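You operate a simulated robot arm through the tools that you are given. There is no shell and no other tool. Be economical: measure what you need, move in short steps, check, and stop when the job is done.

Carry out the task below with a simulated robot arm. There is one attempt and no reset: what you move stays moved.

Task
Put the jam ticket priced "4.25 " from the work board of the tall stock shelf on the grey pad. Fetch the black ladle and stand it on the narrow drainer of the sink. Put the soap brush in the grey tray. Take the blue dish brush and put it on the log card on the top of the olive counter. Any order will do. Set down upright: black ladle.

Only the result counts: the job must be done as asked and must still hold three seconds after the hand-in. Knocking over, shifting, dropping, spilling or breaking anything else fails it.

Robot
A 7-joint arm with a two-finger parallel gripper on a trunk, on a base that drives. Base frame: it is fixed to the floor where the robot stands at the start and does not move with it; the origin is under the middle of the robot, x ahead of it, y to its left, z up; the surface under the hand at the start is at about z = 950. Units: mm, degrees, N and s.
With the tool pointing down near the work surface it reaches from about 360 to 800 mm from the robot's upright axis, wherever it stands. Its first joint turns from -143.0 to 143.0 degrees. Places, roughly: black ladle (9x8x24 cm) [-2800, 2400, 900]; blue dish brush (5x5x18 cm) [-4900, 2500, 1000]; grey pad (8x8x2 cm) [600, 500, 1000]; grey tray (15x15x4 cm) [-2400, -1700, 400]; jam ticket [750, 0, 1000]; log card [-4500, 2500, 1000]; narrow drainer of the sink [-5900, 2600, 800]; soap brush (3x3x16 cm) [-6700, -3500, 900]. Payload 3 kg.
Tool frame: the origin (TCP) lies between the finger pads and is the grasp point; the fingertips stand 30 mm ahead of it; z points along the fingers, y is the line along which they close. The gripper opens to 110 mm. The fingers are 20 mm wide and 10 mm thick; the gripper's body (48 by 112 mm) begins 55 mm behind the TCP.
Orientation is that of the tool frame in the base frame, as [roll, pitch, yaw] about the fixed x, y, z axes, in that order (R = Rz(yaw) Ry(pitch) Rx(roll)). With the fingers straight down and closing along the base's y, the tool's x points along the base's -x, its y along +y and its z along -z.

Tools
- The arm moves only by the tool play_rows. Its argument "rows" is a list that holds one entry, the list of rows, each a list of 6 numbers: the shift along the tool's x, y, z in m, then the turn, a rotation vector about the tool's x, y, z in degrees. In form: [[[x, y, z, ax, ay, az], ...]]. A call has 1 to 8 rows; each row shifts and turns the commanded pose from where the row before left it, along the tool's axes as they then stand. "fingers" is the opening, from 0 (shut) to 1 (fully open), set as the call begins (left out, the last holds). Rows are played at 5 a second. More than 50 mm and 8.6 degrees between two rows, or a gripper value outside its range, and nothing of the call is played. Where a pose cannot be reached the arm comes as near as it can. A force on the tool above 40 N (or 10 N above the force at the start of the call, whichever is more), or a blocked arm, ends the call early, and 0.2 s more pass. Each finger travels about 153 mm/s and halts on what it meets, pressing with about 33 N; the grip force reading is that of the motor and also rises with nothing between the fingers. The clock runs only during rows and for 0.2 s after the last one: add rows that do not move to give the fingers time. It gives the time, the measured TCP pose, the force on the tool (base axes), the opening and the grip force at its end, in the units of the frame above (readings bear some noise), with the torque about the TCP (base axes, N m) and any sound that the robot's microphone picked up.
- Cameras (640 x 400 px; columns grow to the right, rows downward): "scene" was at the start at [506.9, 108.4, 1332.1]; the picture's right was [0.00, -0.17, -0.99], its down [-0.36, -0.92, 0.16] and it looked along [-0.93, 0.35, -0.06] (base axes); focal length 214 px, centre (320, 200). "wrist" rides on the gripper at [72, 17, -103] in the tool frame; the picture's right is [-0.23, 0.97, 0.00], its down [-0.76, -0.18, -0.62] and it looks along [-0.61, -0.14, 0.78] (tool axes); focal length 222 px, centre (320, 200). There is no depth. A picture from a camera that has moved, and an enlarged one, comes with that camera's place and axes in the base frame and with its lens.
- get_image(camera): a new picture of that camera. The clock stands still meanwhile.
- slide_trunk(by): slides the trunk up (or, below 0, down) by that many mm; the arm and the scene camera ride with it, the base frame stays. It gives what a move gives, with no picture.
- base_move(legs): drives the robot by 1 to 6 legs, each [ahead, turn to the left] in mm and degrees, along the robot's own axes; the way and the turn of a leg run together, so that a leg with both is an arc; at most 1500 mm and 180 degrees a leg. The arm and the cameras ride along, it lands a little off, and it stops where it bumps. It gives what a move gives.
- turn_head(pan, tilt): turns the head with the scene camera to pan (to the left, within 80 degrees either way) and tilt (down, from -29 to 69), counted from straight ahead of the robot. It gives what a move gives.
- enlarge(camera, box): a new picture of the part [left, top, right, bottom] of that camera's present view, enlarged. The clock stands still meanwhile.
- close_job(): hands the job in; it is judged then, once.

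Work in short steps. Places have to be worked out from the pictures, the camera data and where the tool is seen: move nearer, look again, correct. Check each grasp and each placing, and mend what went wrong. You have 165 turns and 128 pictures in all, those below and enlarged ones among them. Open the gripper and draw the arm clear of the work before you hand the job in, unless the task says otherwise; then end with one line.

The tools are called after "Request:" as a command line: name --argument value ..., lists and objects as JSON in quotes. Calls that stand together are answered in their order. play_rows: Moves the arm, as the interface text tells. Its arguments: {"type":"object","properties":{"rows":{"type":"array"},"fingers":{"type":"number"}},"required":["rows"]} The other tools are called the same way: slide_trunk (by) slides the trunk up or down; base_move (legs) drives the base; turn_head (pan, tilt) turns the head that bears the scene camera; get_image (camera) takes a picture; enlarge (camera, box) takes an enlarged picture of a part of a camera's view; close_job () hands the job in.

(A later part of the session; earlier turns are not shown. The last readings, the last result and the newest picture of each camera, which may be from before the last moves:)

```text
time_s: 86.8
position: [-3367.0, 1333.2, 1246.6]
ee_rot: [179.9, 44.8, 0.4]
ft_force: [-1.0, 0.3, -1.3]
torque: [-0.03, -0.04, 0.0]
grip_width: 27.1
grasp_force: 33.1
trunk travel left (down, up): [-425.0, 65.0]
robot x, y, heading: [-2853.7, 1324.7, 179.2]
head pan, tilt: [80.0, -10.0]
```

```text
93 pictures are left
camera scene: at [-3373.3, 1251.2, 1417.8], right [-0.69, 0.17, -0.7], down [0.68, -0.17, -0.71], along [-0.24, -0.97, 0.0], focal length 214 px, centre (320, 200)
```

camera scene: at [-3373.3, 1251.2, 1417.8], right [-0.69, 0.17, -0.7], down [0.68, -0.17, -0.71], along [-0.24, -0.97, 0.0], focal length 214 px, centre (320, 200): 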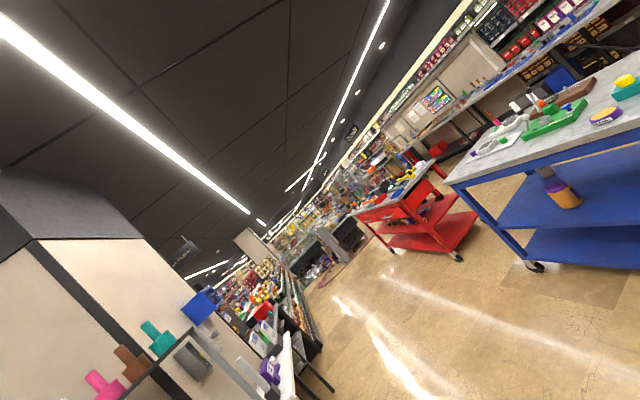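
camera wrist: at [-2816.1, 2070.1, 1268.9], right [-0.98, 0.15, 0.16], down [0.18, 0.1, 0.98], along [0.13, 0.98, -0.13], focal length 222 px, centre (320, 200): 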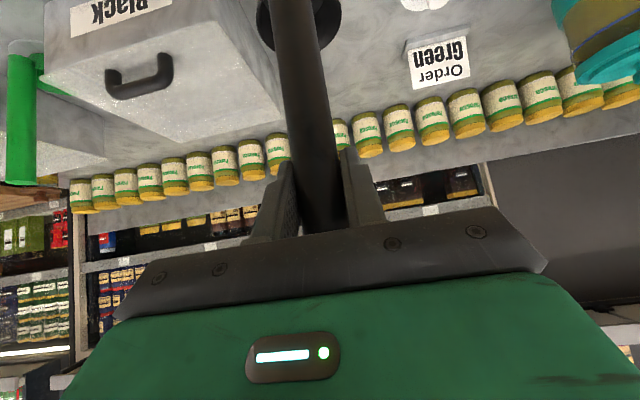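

I enlarge the rack end to be sure nothing was disturbed.

Request:
enlarge --camera "scene" --box '[80, 270, 300, 400]'

```text
2.91 times, centred on (190, 335) of scene
camera zoom: at [-3373.3, 1251.2, 1417.8], right [-0.69, 0.17, -0.7], down [0.68, -0.17, -0.71], along [-0.24, -0.97, 0.0], focal length 624 px, centre (698, -193)
```

zoom: 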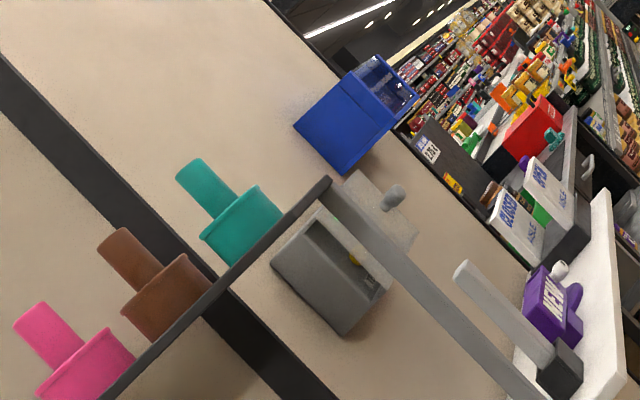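

All is upright; the blue item is a wall dispenser. I drive on down the aisle, edging slightly away from the blue cart.

Request:
base_move --legs '[[0, -5], [1450, 0], [1400, 6]]'

Request:
turn_head --pan 0 --tilt -29

Request:
get_image --camera "scene"

```text
time_s: 101.0
position: [-6201.9, 1562.9, 1246.0]
ee_rot: [-180.0, 44.7, 0.9]
ft_force: [0.6, -0.2, -1.3]
torque: [-0.01, -0.05, -0.04]
grip_width: 27.2
grasp_force: 33.5
trunk travel left (down, up): [-425.0, 65.0]
robot x, y, heading: [-5688.6, 1561.2, 179.5]
head pan, tilt: [80.0, -10.0]
```

```text
time_s: 102.5
position: [-6201.2, 1562.3, 1246.4]
ee_rot: [-179.9, 44.8, 0.9]
ft_force: [0.0, -0.4, -1.3]
torque: [0.03, -0.01, -0.05]
grip_width: 27.2
grasp_force: 33.0
trunk travel left (down, up): [-425.0, 65.0]
robot x, y, heading: [-5686.0, 1558.9, 179.7]
head pan, tilt: [0.0, -28.6]
```

```text
91 pictures are left
camera scene: at [-6261.6, 1562.2, 1398.5], right [-0.02, 1.0, 0.0], down [0.29, 0.0, -0.96], along [-0.96, -0.02, -0.29], focal length 214 px, centre (320, 200)
```

scene: 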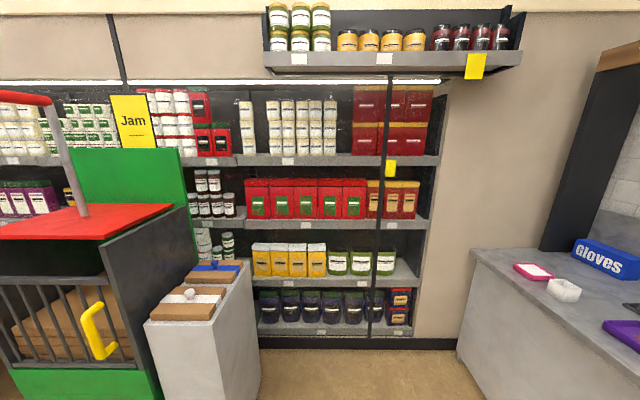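

Now I turn right to face the sink.

Request:
base_move --legs '[[0, -90]]'

Request:
get_image --camera "scene"

```text
time_s: 107.0
position: [-5688.9, 2074.1, 1248.9]
ee_rot: [179.8, 44.8, -88.5]
ft_force: [1.0, 1.2, -1.4]
torque: [-0.02, 0.04, 0.03]
grip_width: 27.1
grasp_force: 33.1
trunk travel left (down, up): [-425.0, 65.0]
robot x, y, heading: [-5729.2, 1557.4, 91.2]
head pan, tilt: [0.0, -28.6]
stopped in leg 1: the robot was blocked; the commanded pose is now the measured one
```

```text
90 pictures are left
camera scene: at [-5689.4, 2137.0, 1399.5], right [1.0, 0.03, 0.0], down [0.01, -0.28, -0.96], along [-0.03, 0.96, -0.28], focal length 214 px, centre (320, 200)
```

scene: 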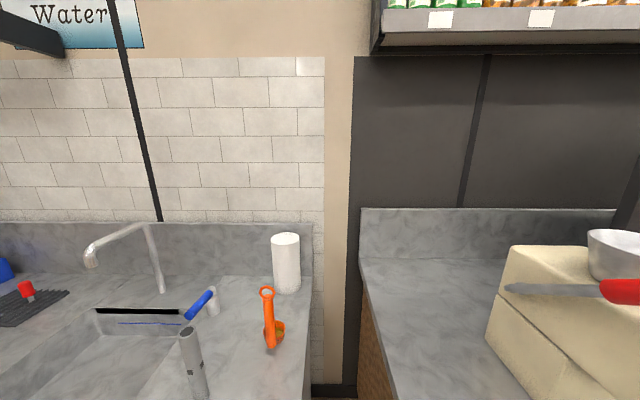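

I tilt the head down to view the sink and drainer.

Request:
turn_head --pan 0 --tilt 5

Request:
get_image --camera "scene"

Request:
get_image --camera "wrist"

```text
time_s: 108.0
position: [-5690.4, 2074.3, 1248.9]
ee_rot: [179.8, 44.8, -88.3]
ft_force: [0.2, -1.0, -0.7]
torque: [-0.04, 0.02, 0.01]
grip_width: 27.1
grasp_force: 33.3
trunk travel left (down, up): [-425.0, 65.0]
robot x, y, heading: [-5727.2, 1560.8, 91.1]
head pan, tilt: [0.0, 5.0]
```

```text
89 pictures are left
camera scene: at [-5690.2, 2120.2, 1348.1], right [1.0, 0.03, 0.0], down [0.02, -0.77, -0.64], along [-0.02, 0.64, -0.77], focal length 214 px, centre (320, 200)
```

scene: 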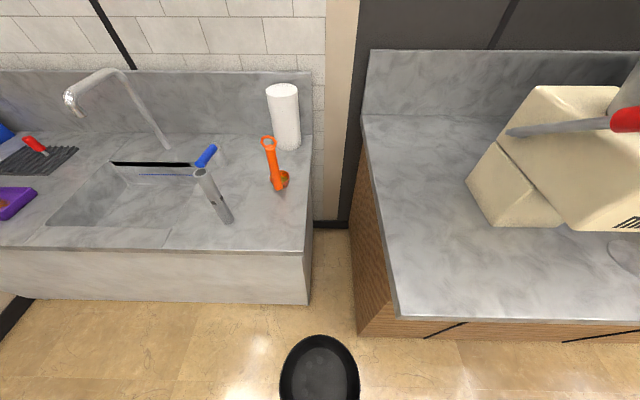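

```text
88 pictures are left
camera wrist: at [-5703.1, 1949.8, 1270.9], right [-0.98, 0.13, 0.16], down [0.18, 0.11, 0.98], along [0.11, 0.99, -0.13], focal length 222 px, centre (320, 200)
```

wrist: 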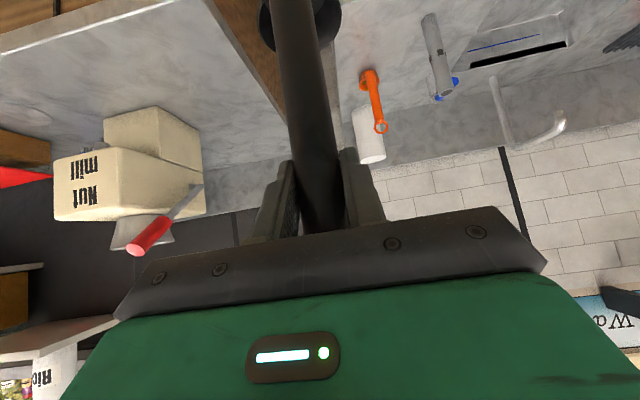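

I enlarge the sink region to identify the narrow drainer.

Request:
enlarge --camera "scene" --box '[30, 120, 310, 260]'

```text
2.29 times, centred on (170, 190) of scene
camera zoom: at [-5690.2, 2120.2, 1348.1], right [1.0, 0.03, 0.0], down [0.02, -0.77, -0.64], along [-0.02, 0.64, -0.77], focal length 490 px, centre (663, 223)
```

zoom: 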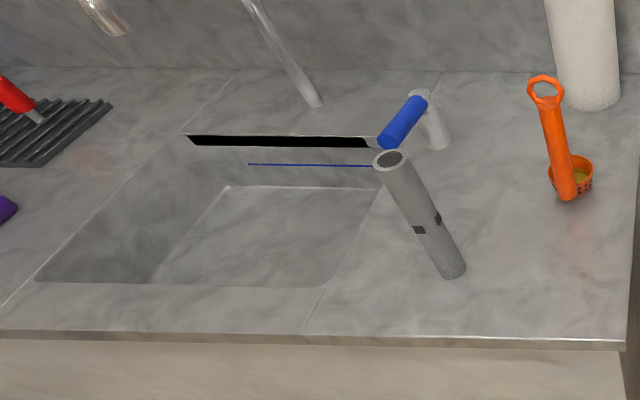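

The narrow drainer is the panel right of the basin (with the orange ladle, grinder and brush stand); there's free space in front of the orange ladle. I drive 230 mm closer for better triangulation.

Request:
base_move --legs '[[230, -1]]'

Request:
get_image --camera "scene"

```text
time_s: 109.7
position: [-5682.9, 2308.8, 1247.0]
ee_rot: [179.9, 44.8, -89.5]
ft_force: [0.0, -0.1, -1.4]
torque: [-0.05, -0.01, 0.01]
grip_width: 27.2
grasp_force: 33.2
trunk travel left (down, up): [-425.0, 65.0]
robot x, y, heading: [-5727.8, 1795.6, 89.8]
head pan, tilt: [0.0, 5.0]
```

```text
86 pictures are left
camera scene: at [-5681.6, 2352.8, 1347.8], right [1.0, 0.01, 0.0], down [0.01, -0.77, -0.64], along [-0.01, 0.64, -0.77], focal length 214 px, centre (320, 200)
```

scene: 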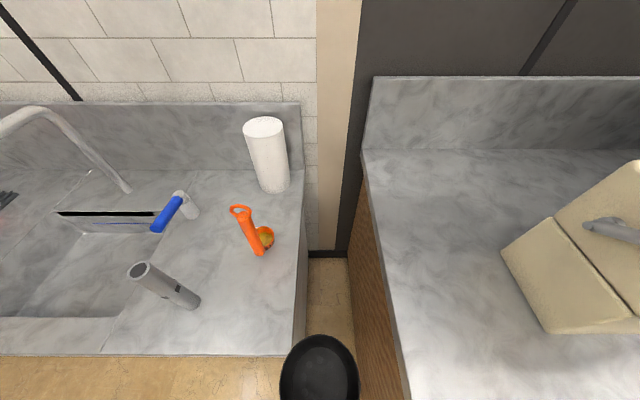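

Sink top z≈822; panel right edge x≈-5732, front edge y≈2388. Target TCP (-5855, 2438), final z ≈1025. I move sideways and forward at height first.

Request:
play_rows --rows '[[[0, 0.043, 0, 0, 0, 0], [0, 0.043, 0, 0, 0, 0], [0, 0.043, 0, 0, 0, 0], [0, 0.043, 0, 0, 0, 0], [-0.03, 0, 0.03, 0, 0, 0], [-0.03, 0, 0.03, 0, 0, 0], [-0.031, 0, 0.031, 0, 0, 0], [0, 0, 0, 0, 0, 0]]]' --fingers 0

Request:
get_image --camera "scene"

Request:
get_image --camera "wrist"

```text
time_s: 111.5
position: [-5854.7, 2433.2, 1248.6]
ee_rot: [-180.0, 44.8, -89.3]
ft_force: [-0.5, -0.4, -1.9]
torque: [-0.05, 0.02, 0.0]
grip_width: 27.2
grasp_force: 32.8
trunk travel left (down, up): [-425.0, 65.0]
robot x, y, heading: [-5733.3, 1796.0, 90.1]
head pan, tilt: [0.0, 5.0]
```

```text
85 pictures are left
camera scene: at [-5854.4, 2478.9, 1348.3], right [1.0, 0.01, 0.0], down [0.01, -0.77, -0.64], along [-0.01, 0.64, -0.77], focal length 214 px, centre (320, 200)
```

scene: 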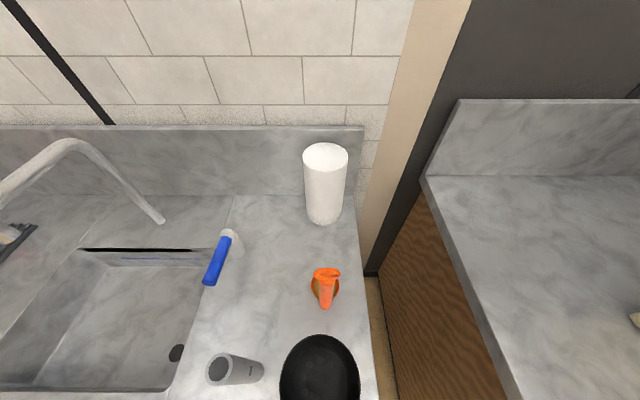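

```text
84 pictures are left
camera wrist: at [-5870.4, 2308.7, 1271.2], right [-0.98, 0.15, 0.16], down [0.18, 0.1, 0.98], along [0.13, 0.98, -0.13], focal length 222 px, centre (320, 200)
```

wrist: 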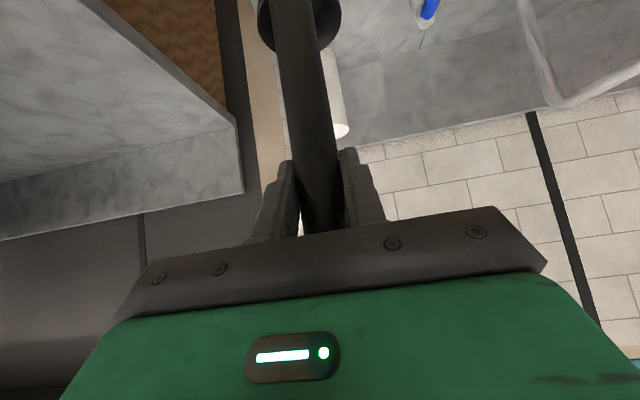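

Clear space below. I lower 200 mm.

Request:
play_rows --rows '[[[0.025, 0, 0.035, 0, 0, 0], [0.03, 0, 0.03, 0, 0, 0], [0.03, 0, 0.03, 0, 0, 0], [0.03, 0, 0.03, 0, 0, 0], [0.02, 0, 0.02, 0, 0, 0], [0, 0, 0, 0, 0, 0]]]' --fingers 0

Request:
get_image --camera "wrist"

Request:
get_image --camera "scene"

```text
time_s: 112.9
position: [-5858.1, 2440.6, 1049.8]
ee_rot: [180.0, 44.8, -89.5]
ft_force: [1.2, 0.5, -1.8]
torque: [-0.01, -0.02, -0.02]
grip_width: 27.2
grasp_force: 32.9
trunk travel left (down, up): [-425.0, 65.0]
robot x, y, heading: [-5727.9, 1795.3, 89.6]
head pan, tilt: [0.0, 5.0]
```

```text
83 pictures are left
camera wrist: at [-5871.4, 2315.3, 1072.4], right [-0.98, 0.15, 0.16], down [0.18, 0.1, 0.98], along [0.13, 0.98, -0.13], focal length 222 px, centre (320, 200)
```

wrist: 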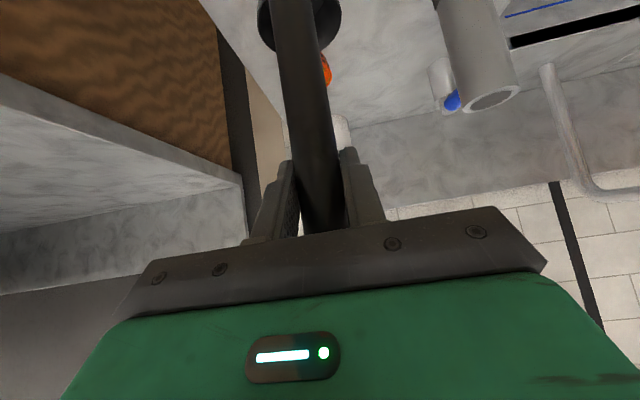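

```text
82 pictures are left
camera scene: at [-5855.3, 2485.5, 1149.7], right [1.0, 0.01, 0.0], down [0.01, -0.77, -0.64], along [-0.01, 0.64, -0.77], focal length 214 px, centre (320, 200)
```

scene: 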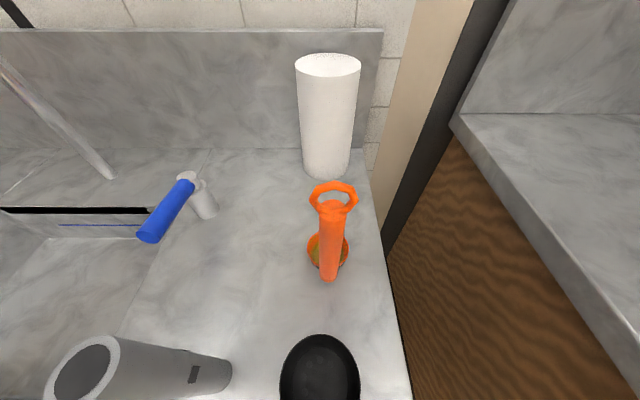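

Everything is clear. I lower in small steps, watching force.

Request:
play_rows --rows '[[[0.005, 0, 0.005, 0, 0, 0], [0.004, 0, 0.004, 0, 0, 0], [0, 0, 0, 0, 0, 0]]]' --fingers 0

Request:
play_rows --rows '[[[0.003, 0, 0.003, 0, 0, 0], [0, 0, 0, 0, 0, 0]]]' --fingers 0

Request:
play_rows --rows '[[[0.002, 0, 0.002, 0, 0, 0], [0, 0, 0, 0, 0, 0]]]' --fingers 0

Request:
play_rows --rows '[[[0.002, 0, 0.002, 0, 0, 0], [0, 0, 0, 0, 0, 0]]]' --fingers 0

```text
time_s: 113.7
position: [-5855.3, 2441.2, 1036.9]
ee_rot: [179.9, 44.8, -89.5]
ft_force: [0.4, -0.1, -1.2]
torque: [-0.03, 0.0, 0.02]
grip_width: 27.6
grasp_force: 32.2
trunk travel left (down, up): [-425.0, 65.0]
robot x, y, heading: [-5725.0, 1793.6, 89.9]
head pan, tilt: [0.0, 5.0]
```

```text
time_s: 114.3
position: [-5855.0, 2439.1, 1032.7]
ee_rot: [179.9, 44.8, -89.5]
ft_force: [-0.1, 0.4, -1.6]
torque: [-0.04, -0.01, 0.0]
grip_width: 27.4
grasp_force: 32.8
trunk travel left (down, up): [-425.0, 65.0]
robot x, y, heading: [-5727.8, 1798.6, 89.8]
head pan, tilt: [0.0, 5.0]
```

```text
time_s: 114.9
position: [-5855.6, 2439.6, 1029.8]
ee_rot: [179.9, 44.8, -89.6]
ft_force: [0.8, 0.2, -1.7]
torque: [-0.05, 0.01, 0.03]
grip_width: 27.6
grasp_force: 32.9
trunk travel left (down, up): [-425.0, 65.0]
robot x, y, heading: [-5730.0, 1793.1, 89.8]
head pan, tilt: [0.0, 5.0]
```

```text
time_s: 115.5
position: [-5856.1, 2440.5, 1027.6]
ee_rot: [179.9, 44.8, -89.5]
ft_force: [-0.2, 0.0, -0.5]
torque: [-0.03, -0.01, 0.02]
grip_width: 27.2
grasp_force: 32.9
trunk travel left (down, up): [-425.0, 65.0]
robot x, y, heading: [-5731.1, 1795.8, 90.1]
head pan, tilt: [0.0, 5.0]
```

No contact yet; I continue with 3 mm steps.

Request:
play_rows --rows '[[[0.002, 0, 0.002, 0, 0, 0], [0, 0, 0, 0, 0, 0]]]' --fingers 0

Request:
play_rows --rows '[[[0.002, 0, 0.002, 0, 0, 0], [0, 0, 0, 0, 0, 0]]]' --fingers 0

Request:
play_rows --rows '[[[0.002, 0, 0.002, 0, 0, 0], [0, 0, 0, 0, 0, 0]]]' --fingers 0

Request:
play_rows --rows '[[[0.002, 0, 0.002, 0, 0, 0], [0, 0, 0, 0, 0, 0]]]' --fingers 0

```text
time_s: 116.1
position: [-5856.3, 2440.8, 1024.4]
ee_rot: [180.0, 44.8, -89.5]
ft_force: [0.1, 0.5, -1.1]
torque: [-0.05, 0.02, 0.02]
grip_width: 27.3
grasp_force: 32.5
trunk travel left (down, up): [-425.0, 65.0]
robot x, y, heading: [-5729.5, 1790.7, 89.6]
head pan, tilt: [0.0, 5.0]
```

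```text
time_s: 116.7
position: [-5856.4, 2440.1, 1021.9]
ee_rot: [179.9, 44.9, -89.5]
ft_force: [-0.8, 0.4, -0.9]
torque: [-0.05, -0.01, 0.01]
grip_width: 27.3
grasp_force: 32.7
trunk travel left (down, up): [-425.0, 65.0]
robot x, y, heading: [-5730.4, 1794.6, 89.5]
head pan, tilt: [0.0, 5.0]
```

```text
time_s: 117.3
position: [-5856.3, 2439.4, 1018.6]
ee_rot: [179.8, 44.8, -89.5]
ft_force: [1.3, -0.1, -1.1]
torque: [-0.01, -0.05, -0.01]
grip_width: 27.4
grasp_force: 33.1
trunk travel left (down, up): [-425.0, 65.0]
robot x, y, heading: [-5728.8, 1790.2, 89.9]
head pan, tilt: [0.0, 5.0]
```

```text
time_s: 117.9
position: [-5856.3, 2439.8, 1016.0]
ee_rot: [179.8, 44.8, -89.5]
ft_force: [-0.4, -0.7, -2.3]
torque: [-0.07, -0.01, -0.01]
grip_width: 27.2
grasp_force: 32.8
trunk travel left (down, up): [-425.0, 65.0]
robot x, y, heading: [-5729.2, 1794.1, 89.5]
head pan, tilt: [0.0, 5.0]
```

Refined sink height ≈812, so contact should be near. I continue.

Request:
play_rows --rows '[[[0.002, 0, 0.002, 0, 0, 0], [0, 0, 0, 0, 0, 0]]]' --fingers 0

Request:
play_rows --rows '[[[0.002, 0, 0.002, 0, 0, 0], [0, 0, 0, 0, 0, 0]]]' --fingers 0

Request:
play_rows --rows '[[[0.002, 0, 0.002, 0, 0, 0], [0, 0, 0, 0, 0, 0]]]' --fingers 0

Request:
get_image --camera "wrist"

```text
time_s: 118.5
position: [-5855.9, 2439.8, 1013.7]
ee_rot: [179.9, 44.9, -89.4]
ft_force: [0.5, 0.5, -1.3]
torque: [-0.06, -0.03, -0.04]
grip_width: 27.5
grasp_force: 32.9
trunk travel left (down, up): [-425.0, 65.0]
robot x, y, heading: [-5731.5, 1797.6, 89.7]
head pan, tilt: [0.0, 5.0]
```

```text
time_s: 119.1
position: [-5855.0, 2439.7, 1010.3]
ee_rot: [179.9, 44.8, -89.5]
ft_force: [-0.3, 0.1, -2.1]
torque: [0.01, 0.02, 0.0]
grip_width: 27.4
grasp_force: 33.1
trunk travel left (down, up): [-425.0, 65.0]
robot x, y, heading: [-5728.8, 1795.2, 89.6]
head pan, tilt: [0.0, 5.0]
```

```text
time_s: 119.7
position: [-5855.8, 2440.3, 1006.0]
ee_rot: [179.8, 44.8, -89.5]
ft_force: [-0.1, 0.0, -1.5]
torque: [-0.07, 0.03, -0.02]
grip_width: 27.5
grasp_force: 33.4
trunk travel left (down, up): [-425.0, 65.0]
robot x, y, heading: [-5731.3, 1795.1, 89.9]
head pan, tilt: [0.0, 5.0]
```

```text
81 pictures are left
camera wrist: at [-5871.2, 2315.4, 1030.0], right [-0.98, 0.15, 0.16], down [0.18, 0.1, 0.98], along [0.13, 0.98, -0.13], focal length 222 px, centre (320, 200)
```

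wrist: 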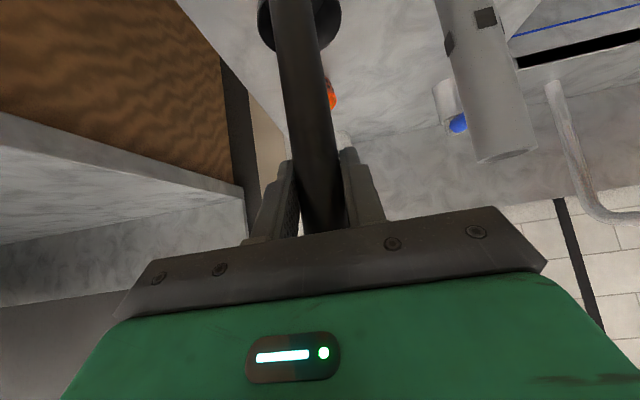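

Still no contact (sink top may be ~790-800). I keep lowering with 3–4 mm steps.

Request:
play_rows --rows '[[[0.0025, 0, 0.0025, 0, 0, 0], [0, 0, 0, 0, 0, 0]]]' --fingers 0

Request:
play_rows --rows '[[[0.0025, 0, 0.0025, 0, 0, 0], [0, 0, 0, 0, 0, 0]]]' --fingers 0

Request:
play_rows --rows '[[[0.0025, 0, 0.0025, 0, 0, 0], [0, 0, 0, 0, 0, 0]]]' --fingers 0

Request:
get_image --camera "scene"

```text
time_s: 120.3
position: [-5856.1, 2440.4, 1004.7]
ee_rot: [179.9, 44.8, -89.5]
ft_force: [-0.3, 0.1, -1.6]
torque: [-0.04, 0.01, 0.03]
grip_width: 27.3
grasp_force: 33.0
trunk travel left (down, up): [-425.0, 65.0]
robot x, y, heading: [-5729.3, 1792.0, 89.9]
head pan, tilt: [0.0, 5.0]
```

```text
time_s: 120.9
position: [-5855.8, 2439.5, 1001.1]
ee_rot: [179.9, 44.8, -89.6]
ft_force: [-0.6, 0.3, -1.2]
torque: [-0.08, 0.01, 0.0]
grip_width: 27.3
grasp_force: 33.0
trunk travel left (down, up): [-425.0, 65.0]
robot x, y, heading: [-5732.2, 1789.3, 90.0]
head pan, tilt: [0.0, 5.0]
```

```text
time_s: 121.5
position: [-5856.0, 2441.0, 996.6]
ee_rot: [179.9, 44.9, -89.5]
ft_force: [0.9, -1.1, -0.5]
torque: [-0.04, -0.01, -0.02]
grip_width: 27.1
grasp_force: 32.8
trunk travel left (down, up): [-425.0, 65.0]
robot x, y, heading: [-5734.2, 1793.3, 89.7]
head pan, tilt: [0.0, 5.0]
```

```text
80 pictures are left
camera scene: at [-5855.4, 2485.7, 1096.8], right [1.0, 0.01, 0.0], down [0.01, -0.77, -0.64], along [-0.01, 0.64, -0.77], focal length 214 px, centre (320, 200)
```

scene: 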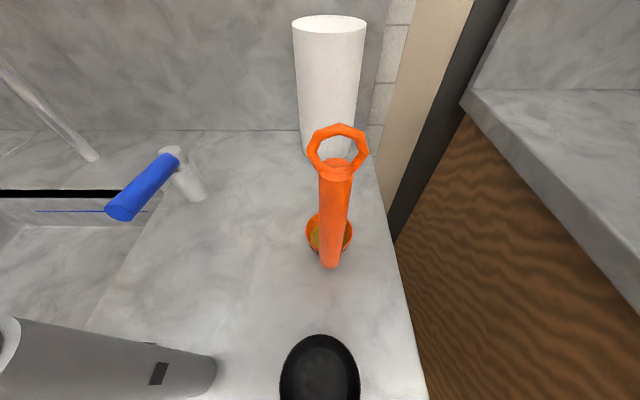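

Surface estimate ~803; ladle may be shorter than assumed. I keep going in small steps.

Request:
play_rows --rows '[[[0.002, 0, 0.002, 0, 0, 0], [0, 0, 0, 0, 0, 0]]]' --fingers 0

Request:
play_rows --rows '[[[0.002, 0, 0.002, 0, 0, 0], [0, 0, 0, 0, 0, 0]]]' --fingers 0

Request:
play_rows --rows '[[[0.002, 0, 0.002, 0, 0, 0], [0, 0, 0, 0, 0, 0]]]' --fingers 0

Request:
play_rows --rows '[[[0.002, 0, 0.002, 0, 0, 0], [0, 0, 0, 0, 0, 0]]]' --fingers 0

```text
time_s: 122.1
position: [-5856.4, 2440.4, 992.5]
ee_rot: [179.9, 44.7, -89.6]
ft_force: [-0.2, 0.2, -1.3]
torque: [-0.04, -0.01, -0.01]
grip_width: 27.2
grasp_force: 32.5
trunk travel left (down, up): [-425.0, 65.0]
robot x, y, heading: [-5728.9, 1792.7, 90.0]
head pan, tilt: [0.0, 5.0]
```

```text
time_s: 122.7
position: [-5856.8, 2438.7, 990.4]
ee_rot: [179.9, 44.7, -89.5]
ft_force: [-0.8, 0.2, 0.5]
torque: [-0.07, -0.01, -0.01]
grip_width: 27.2
grasp_force: 33.4
trunk travel left (down, up): [-425.0, 65.0]
robot x, y, heading: [-5733.3, 1793.6, 89.5]
head pan, tilt: [0.0, 5.0]
```

```text
time_s: 123.3
position: [-5856.0, 2439.1, 987.8]
ee_rot: [179.9, 44.9, -89.4]
ft_force: [0.6, 1.0, -0.7]
torque: [-0.06, 0.01, 0.01]
grip_width: 27.4
grasp_force: 32.8
trunk travel left (down, up): [-425.0, 65.0]
robot x, y, heading: [-5731.1, 1797.3, 90.0]
head pan, tilt: [0.0, 5.0]
```

```text
time_s: 123.9
position: [-5856.5, 2440.3, 986.5]
ee_rot: [179.9, 44.9, -89.5]
ft_force: [0.2, 0.0, 3.0]
torque: [0.42, -0.01, 0.02]
grip_width: 27.1
grasp_force: 33.0
trunk travel left (down, up): [-425.0, 65.0]
robot x, y, heading: [-5731.2, 1794.3, 90.0]
head pan, tilt: [0.0, 5.0]
```

Contact begins (z force rises, torque 0.42). One more small step, then open.

Request:
play_rows --rows '[[[0.0007, 0, 0.0007, 0, 0, 0], [0, 0, 0, 0, 0, 0]]]' --fingers 0

Request:
get_image --camera "wrist"

```text
time_s: 124.5
position: [-5855.9, 2438.8, 986.0]
ee_rot: [179.9, 44.9, -89.5]
ft_force: [-1.3, -1.1, 11.7]
torque: [0.46, 0.02, 0.05]
grip_width: 27.3
grasp_force: 32.7
trunk travel left (down, up): [-425.0, 65.0]
robot x, y, heading: [-5731.5, 1793.5, 89.7]
head pan, tilt: [0.0, 5.0]
```

```text
79 pictures are left
camera wrist: at [-5871.3, 2315.0, 1008.3], right [-0.98, 0.15, 0.16], down [0.18, 0.1, 0.98], along [0.13, 0.98, -0.13], focal length 222 px, centre (320, 200)
```

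wrist: 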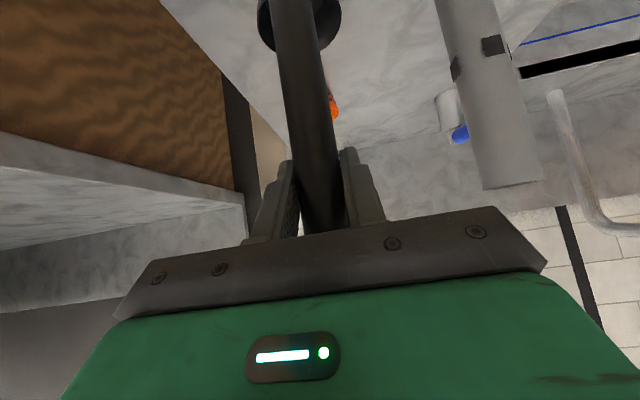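

Resting with ~12 N. I open to ~55 mm, then back out along the tool axis.

Request:
play_rows --rows '[[[0, 0, 0, 0, 0, 0], [0, 0, 0, 0, 0, 0]]]' --fingers 0.5

Request:
play_rows --rows '[[[0, 0, -0.02, 0, 0, 0], [0, 0, -0.04, 0, 0, 0], [0, 0, -0.045, 0, 0, 0], [0, 0, -0.045, 0, 0, 0], [0, 0, -0.045, 0, 0, 0], [0, 0, 0, 0, 0, 0]]]' --fingers 0.5

Request:
get_image --camera "scene"

Request:
get_image --camera "wrist"

```text
time_s: 125.1
position: [-5856.1, 2440.1, 985.2]
ee_rot: [179.9, 44.8, -89.5]
ft_force: [-0.4, 0.6, -0.2]
torque: [0.0, -0.04, 0.02]
grip_width: 54.8
grasp_force: 0.1
trunk travel left (down, up): [-425.0, 65.0]
robot x, y, heading: [-5730.6, 1798.4, 89.9]
head pan, tilt: [0.0, 5.0]
```

```text
time_s: 126.5
position: [-5857.8, 2305.1, 1125.3]
ee_rot: [180.0, 44.6, -89.4]
ft_force: [0.4, -0.2, 1.3]
torque: [-0.01, -0.02, 0.0]
grip_width: 54.9
grasp_force: 0.1
out of reach, approached as far as the arm can: row 5
trunk travel left (down, up): [-425.0, 65.0]
robot x, y, heading: [-5733.7, 1793.3, 89.8]
head pan, tilt: [0.0, 5.0]
```

```text
78 pictures are left
camera scene: at [-5855.9, 2351.3, 1225.2], right [1.0, 0.01, 0.0], down [0.01, -0.77, -0.64], along [-0.01, 0.64, -0.77], focal length 214 px, centre (320, 200)
```

scene: 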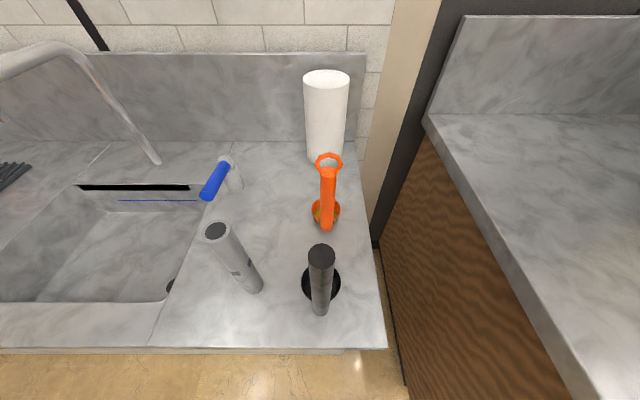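

```text
77 pictures are left
camera wrist: at [-5872.1, 2180.9, 1148.6], right [-0.98, 0.15, 0.16], down [0.18, 0.11, 0.98], along [0.13, 0.98, -0.13], focal length 222 px, centre (320, 200)
```

wrist: 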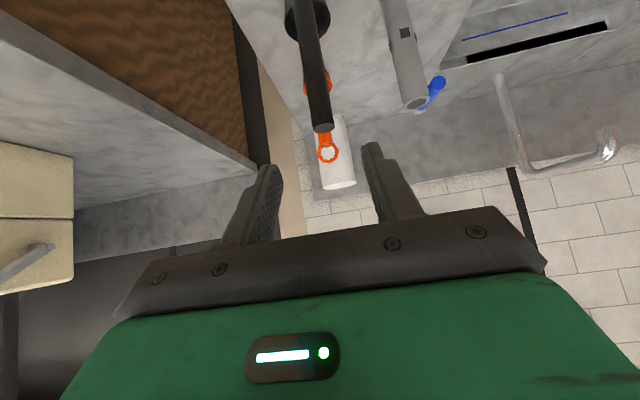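

The black ladle stands on the drainer. I raise the arm, back away, and drive back along the counter to the blue brush at about x=-4800.

Request:
play_rows --rows '[[[-0.03, 0, -0.03, 0, 0, 0], [-0.03, 0, -0.03, 0, 0, 0], [-0.03, 0, -0.03, 0, 0, 0], [0, -0.045, 0, 0, 0, 0], [0, -0.045, 0, 0, 0, 0], [0, 0, 0, 0, 0, 0]]]' --fingers 0.8

Request:
base_move --legs '[[-350, 0], [0, -90], [900, 0], [0, 90]]'

Request:
turn_head --pan 0 --tilt -20

Request:
get_image --camera "scene"

```text
time_s: 127.9
position: [-5766.6, 2307.5, 1251.8]
ee_rot: [179.8, 44.8, -89.4]
ft_force: [0.5, -0.5, -1.4]
torque: [-0.01, 0.03, -0.01]
grip_width: 87.8
grasp_force: 0.1
trunk travel left (down, up): [-425.0, 65.0]
robot x, y, heading: [-5730.0, 1796.1, 89.8]
head pan, tilt: [0.0, 5.0]
```

```text
time_s: 134.2
position: [-5215.0, 1470.3, 1253.1]
ee_rot: [180.0, 44.9, 179.5]
ft_force: [-0.5, 0.2, 0.1]
torque: [0.05, -0.03, 0.02]
grip_width: 88.0
grasp_force: 0.1
trunk travel left (down, up): [-425.0, 65.0]
robot x, y, heading: [-5729.4, 1486.1, -0.5]
head pan, tilt: [0.0, 5.0]
stopped in leg 2: the robot was blocked; the commanded pose is now the measured one
```

```text
time_s: 135.0
position: [-5214.4, 1470.1, 1253.0]
ee_rot: [179.9, 44.9, 179.5]
ft_force: [-0.3, 0.1, -0.2]
torque: [-0.02, 0.0, -0.02]
grip_width: 87.7
grasp_force: 0.0
trunk travel left (down, up): [-425.0, 65.0]
robot x, y, heading: [-5728.2, 1486.8, -0.6]
head pan, tilt: [0.0, -20.0]
```

```text
76 pictures are left
camera scene: at [-5153.1, 1470.5, 1390.1], right [-0.01, -1.0, 0.0], down [-0.43, 0.0, -0.9], along [0.9, -0.01, -0.43], focal length 214 px, centre (320, 200)
```

scene: 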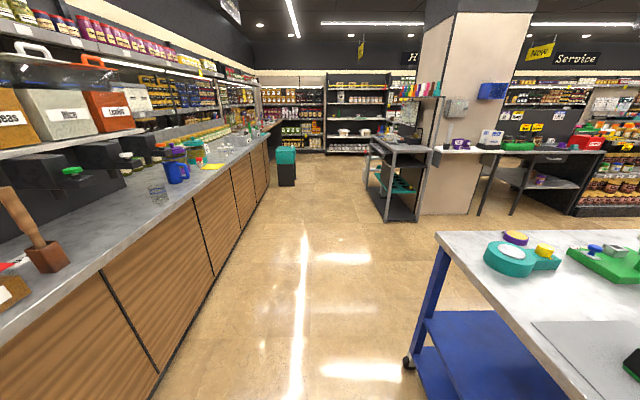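

The path ahead is clear (the blocked report again came right at the end of the turn). I drive 880 mm and turn left to face the counter.

Request:
base_move --legs '[[880, 0], [0, 90]]'

Request:
get_image --camera "scene"

```text
time_s: 143.9
position: [-4832.6, 1993.0, 1253.1]
ee_rot: [-179.9, 44.9, -90.3]
ft_force: [-0.2, 0.1, -0.1]
torque: [0.02, -0.06, -0.05]
grip_width: 88.0
grasp_force: 0.1
trunk travel left (down, up): [-425.0, 65.0]
robot x, y, heading: [-4807.2, 1478.0, 88.9]
head pan, tilt: [0.0, -20.0]
stopped in leg 2: the robot was blocked; the commanded pose is now the measured one
```

```text
75 pictures are left
camera scene: at [-4831.5, 2053.6, 1391.1], right [1.0, -0.01, 0.0], down [0.0, -0.42, -0.91], along [0.01, 0.91, -0.42], focal length 214 px, centre (320, 200)
```

scene: 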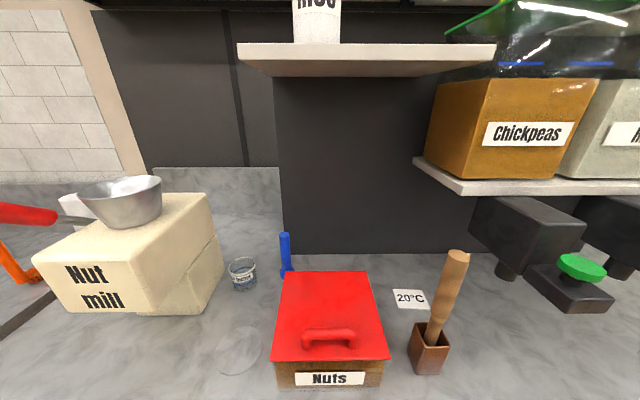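

The blue brush stands behind the red-lidded nuts box; the "20°C" card near (-4576, 2477) may be the log card. I enlarge both.

Request:
enlarge --camera "scene" --box '[220, 220, 480, 390]'

```text
2.35 times, centred on (350, 305) of scene
camera zoom: at [-4831.5, 2053.6, 1391.1], right [1.0, -0.01, 0.0], down [0.0, -0.42, -0.91], along [0.01, 0.91, -0.42], focal length 505 px, centre (249, -47)
```

zoom: 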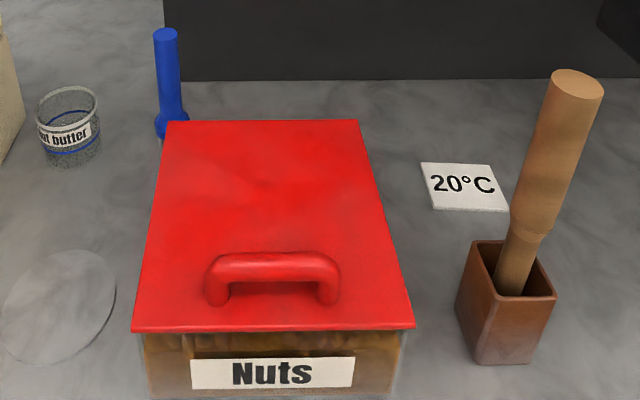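

The card lies flat beside the pestle; brush stands at about (-4920, 2524). I drive 320 mm closer and look again to triangulate, including the overhead shelf.

Request:
base_move --legs '[[320, 1]]'

Request:
get_image --camera "scene"

Request:
turn_head --pan 0 --tilt 5

Request:
get_image --camera "scene"

```text
time_s: 146.0
position: [-4837.7, 2314.7, 1252.7]
ee_rot: [-179.9, 44.8, -89.3]
ft_force: [-0.3, 0.8, 0.2]
torque: [0.01, -0.02, -0.01]
grip_width: 87.9
grasp_force: 0.0
trunk travel left (down, up): [-425.0, 65.0]
robot x, y, heading: [-4803.2, 1795.0, 89.9]
head pan, tilt: [0.0, -20.0]
```

```text
73 pictures are left
camera scene: at [-4837.5, 2374.6, 1391.1], right [1.0, 0.01, 0.0], down [0.01, -0.42, -0.91], along [-0.01, 0.91, -0.42], focal length 214 px, centre (320, 200)
```

scene: 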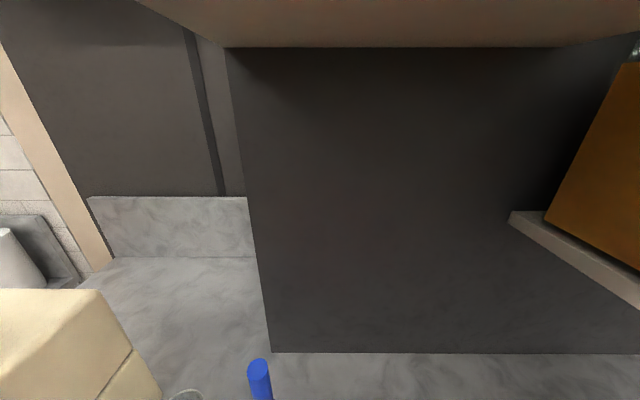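

```text
time_s: 146.9
position: [-4837.8, 2314.1, 1254.1]
ee_rot: [180.0, 44.9, -89.3]
ft_force: [-0.4, -0.5, 0.0]
torque: [0.02, 0.0, 0.02]
grip_width: 87.8
grasp_force: 0.1
trunk travel left (down, up): [-425.0, 65.0]
robot x, y, heading: [-4803.4, 1797.6, 89.6]
head pan, tilt: [0.0, 5.0]
```

```text
72 pictures are left
camera scene: at [-4837.3, 2359.2, 1354.3], right [1.0, 0.01, 0.0], down [0.01, -0.77, -0.64], along [-0.01, 0.64, -0.77], focal length 214 px, centre (320, 200)
```

scene: 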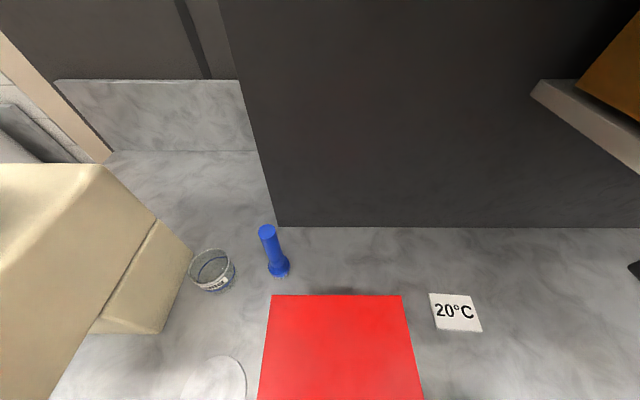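

Counter z≈908; brush at (-4926, 2546), top z≈1056; card at (-4584, 2456); the chickpea shelf starts at x≈-4556, y>2408, z≈1225. I approach the brush at 45° in two stages.

Request:
play_rows --rows '[[[-0.01, 0.04, 0, 0, 0, 0], [0, 0.04, 0, 0, 0, 0], [0, 0.008, 0.045, 0, 0, 0], [0, 0, 0.045, 0, 0, 0], [0, 0, 0.045, 0, 0, 0], [0, 0, 0.045, 0, 0, 0], [0, 0, 0, 0, 0, 0]]]' --fingers 0.8

Request:
get_image --camera "scene"

Request:
get_image --camera "wrist"

```text
time_s: 148.5
position: [-4925.8, 2447.8, 1133.1]
ee_rot: [-180.0, 44.9, -89.2]
ft_force: [0.5, 0.6, -0.1]
torque: [-0.02, -0.01, -0.01]
grip_width: 88.0
grasp_force: 0.2
trunk travel left (down, up): [-425.0, 65.0]
robot x, y, heading: [-4802.4, 1799.7, 89.6]
head pan, tilt: [0.0, 5.0]
```

```text
71 pictures are left
camera scene: at [-4926.4, 2493.4, 1232.6], right [1.0, 0.01, 0.0], down [0.01, -0.77, -0.64], along [-0.01, 0.64, -0.77], focal length 214 px, centre (320, 200)
```

scene: 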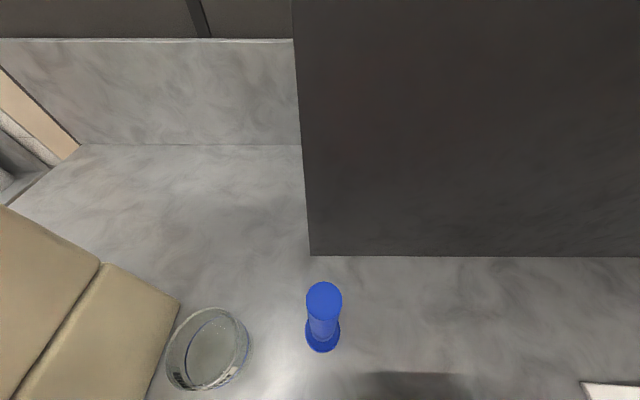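

```text
70 pictures are left
camera wrist: at [-4942.2, 2323.4, 1155.0], right [-0.98, 0.15, 0.16], down [0.18, 0.1, 0.98], along [0.13, 0.98, -0.13], focal length 222 px, centre (320, 200)
```

wrist: 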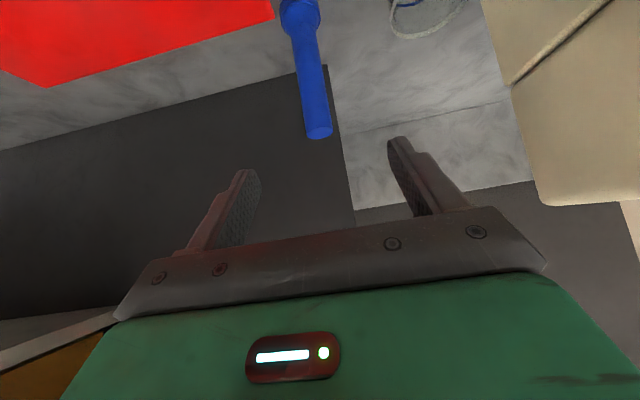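

Aligned. I advance 134 mm and close.

Request:
play_rows --rows '[[[0.002, 0, 0.045, 0, 0, 0], [0, 0, 0.045, 0, 0, 0], [0, 0, 0.044, 0, 0, 0], [0, 0, 0, 0, 0, 0]]]' --fingers 0.8

Request:
play_rows --rows '[[[0, 0, 0, 0, 0, 0], [0, 0, 0, 0, 0, 0], [0, 0, 0, 0, 0, 0], [0, 0, 0, 0, 0, 0]]]' --fingers 0

Request:
get_image --camera "wrist"

```text
time_s: 149.5
position: [-4927.2, 2541.7, 1038.0]
ee_rot: [180.0, 44.9, -89.5]
ft_force: [0.0, 0.2, 0.0]
torque: [-0.02, 0.0, 0.07]
grip_width: 88.1
grasp_force: 0.0
trunk travel left (down, up): [-425.0, 65.0]
robot x, y, heading: [-4801.3, 1798.1, 89.9]
head pan, tilt: [0.0, 5.0]
```

```text
time_s: 150.5
position: [-4928.3, 2541.8, 1037.1]
ee_rot: [180.0, 44.9, -89.3]
ft_force: [0.5, 0.4, 0.4]
torque: [0.02, 0.01, 0.04]
grip_width: 27.2
grasp_force: 33.1
trunk travel left (down, up): [-425.0, 65.0]
robot x, y, heading: [-4801.2, 1800.1, 90.0]
head pan, tilt: [0.0, 5.0]
```

```text
69 pictures are left
camera wrist: at [-4942.9, 2416.2, 1059.9], right [-0.98, 0.15, 0.16], down [0.18, 0.1, 0.98], along [0.13, 0.98, -0.13], focal length 222 px, centre (320, 200)
```

wrist: 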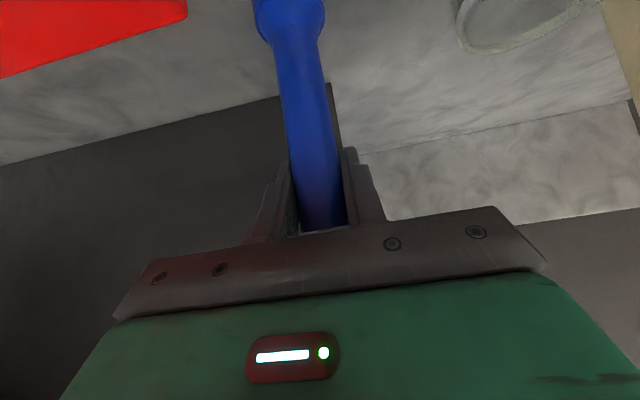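

Brush gripped. The pestle and chickpea shelf block a frontal approach to the card, so I'll come in from the left (-x side). First lift 155 mm, then retreat in -y.

Request:
play_rows --rows '[[[-0.0275, 0, -0.0275, 0, 0, 0], [-0.0275, 0, -0.0275, 0, 0, 0], [-0.0275, 0, -0.0275, 0, 0, 0], [-0.0275, 0, -0.0275, 0, 0, 0], [0.033, 0, -0.033, 0, 0, 0], [0.033, 0, -0.033, 0, 0, 0], [0.033, 0, -0.033, 0, 0, 0], [0.033, 0, -0.033, 0, 0, 0]]]' --fingers 0

Request:
turn_head --pan 0 --tilt 25

Request:
get_image --camera "scene"

```text
time_s: 152.3
position: [-4926.1, 2353.5, 1193.3]
ee_rot: [179.9, 45.0, -89.3]
ft_force: [0.1, 0.1, -1.4]
torque: [0.02, -0.02, 0.01]
grip_width: 27.0
grasp_force: 32.8
trunk travel left (down, up): [-425.0, 65.0]
robot x, y, heading: [-4801.3, 1795.8, 89.7]
head pan, tilt: [0.0, 5.0]
```

```text
time_s: 153.1
position: [-4926.9, 2353.7, 1192.8]
ee_rot: [180.0, 44.9, -89.3]
ft_force: [0.0, -0.3, -1.3]
torque: [0.03, -0.01, -0.01]
grip_width: 26.9
grasp_force: 32.9
trunk travel left (down, up): [-425.0, 65.0]
robot x, y, heading: [-4800.9, 1798.5, 89.8]
head pan, tilt: [0.0, 25.0]
```

```text
68 pictures are left
camera scene: at [-4925.0, 2376.5, 1269.3], right [1.0, 0.01, 0.0], down [0.01, -0.94, -0.34], along [0.0, 0.34, -0.94], focal length 214 px, centre (320, 200)
```

scene: 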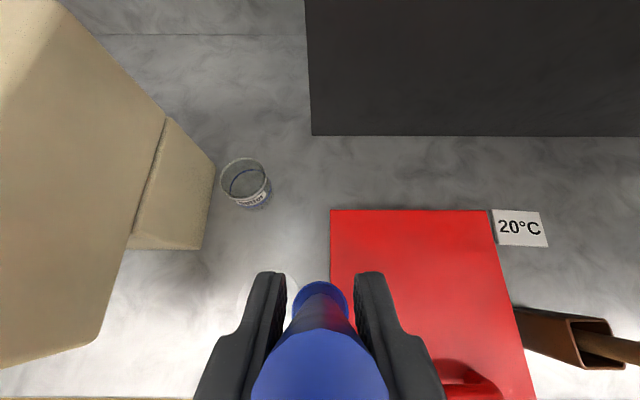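

Good view: card centre (-4586, 2459), pestle box back at y≈2337. I raise 30 mm, shift +x 145 mm, and start yawing the hand clockwise.

Request:
play_rows --rows '[[[-0.0215, 0, -0.0215, 0, 0, 0], [0, -0.048, 0, 0, 0, 0], [0, -0.048, 0, 0, 0, 0], [0, -0.049, 0, 0, 0, 0], [0, 0, 0, 5.785, 0, 5.785], [0, 0, 0, 5.785, 0, 5.785], [0, 0, 0, 5.785, 0, 5.785], [0, 0, 0, 5.785, 0, 5.785]]]' --fingers 0

Request:
play_rows --rows '[[[0, 0, 0, 5.785, 0, 5.785], [0, 0, 0, 5.785, 0, 5.785], [0, 0, 0, 5.785, 0, 5.785], [0, 0, 0, 5.785, 0, 5.785], [0, 0, 0, 5.785, 0, 5.785], [0, 0, 0, 5.785, 0, 5.785], [0, 0, 0, 5.785, 0, 5.785], [0, 0, 0, 0, 0, 0]]]' --fingers 0

Request:
get_image --camera "scene"

```text
time_s: 154.9
position: [-4780.9, 2355.6, 1225.2]
ee_rot: [-180.0, 44.8, -122.1]
ft_force: [0.8, -0.4, -0.8]
torque: [0.0, 0.01, 0.04]
grip_width: 27.2
grasp_force: 32.2
trunk travel left (down, up): [-425.0, 65.0]
robot x, y, heading: [-4804.9, 1800.8, 89.8]
head pan, tilt: [0.0, 25.0]
```

```text
time_s: 156.7
position: [-4782.3, 2356.0, 1223.4]
ee_rot: [-179.9, 45.2, -179.4]
ft_force: [-0.1, -1.5, -0.6]
torque: [-0.04, 0.02, 0.0]
grip_width: 27.2
grasp_force: 33.6
trunk travel left (down, up): [-425.0, 65.0]
robot x, y, heading: [-4799.4, 1799.5, 89.9]
head pan, tilt: [0.0, 25.0]
```

```text
67 pictures are left
camera scene: at [-4757.9, 2356.1, 1300.7], right [0.01, -1.0, 0.0], down [-0.94, -0.01, -0.34], along [0.34, 0.0, -0.94], focal length 214 px, centre (320, 200)
```

scene: 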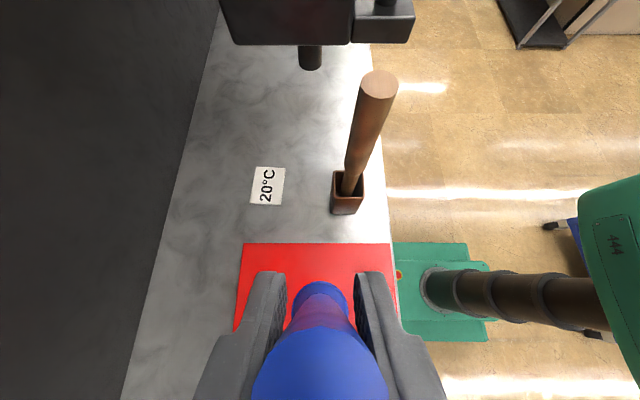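

Refined card centre (-4587, 2461), extents x -4627…-4544. I move to x≈-4680, descend to z≈1150, then slide to y≈2461, keeping below the upper shelf.

Request:
play_rows --rows '[[[-0.034, 0, 0.034, 0, 0, 0], [-0.034, 0, 0.034, 0, 0, 0], [0.026, 0, 0.026, 0, 0, 0], [0.026, 0, 0.026, 0, 0, 0], [0, 0.035, 0, 0, 0, 0], [0, 0.035, 0, 0, 0, 0], [0, 0.035, 0, 0, 0, 0], [0, 0, 0, 0, 0, 0]]]' --fingers 0

Request:
get_image --camera "scene"

Request:
get_image --camera "wrist"

```text
time_s: 158.5
position: [-4687.1, 2461.1, 1149.7]
ee_rot: [-179.7, 45.0, -179.4]
ft_force: [0.4, -0.1, -0.6]
torque: [-0.02, 0.0, -0.02]
grip_width: 27.0
grasp_force: 32.9
trunk travel left (down, up): [-425.0, 65.0]
robot x, y, heading: [-4804.1, 1796.5, 89.8]
head pan, tilt: [0.0, 25.0]
```

```text
66 pictures are left
camera scene: at [-4662.5, 2461.8, 1226.2], right [0.01, -1.0, 0.0], down [-0.94, -0.01, -0.34], along [0.34, 0.0, -0.94], focal length 214 px, centre (320, 200)
```

scene: 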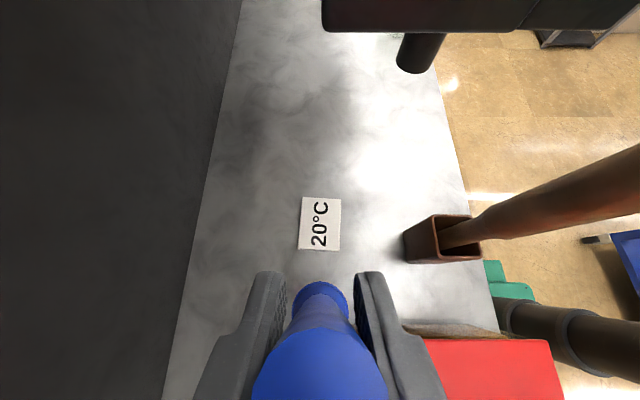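

```text
65 pictures are left
camera wrist: at [-4810.2, 2477.1, 1171.4], right [0.15, 0.98, 0.16], down [0.1, -0.17, 0.98], along [0.98, -0.13, -0.12], focal length 222 px, centre (320, 200)
```

wrist: 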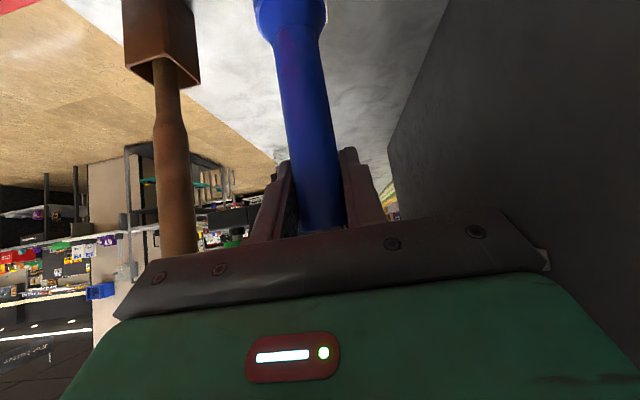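

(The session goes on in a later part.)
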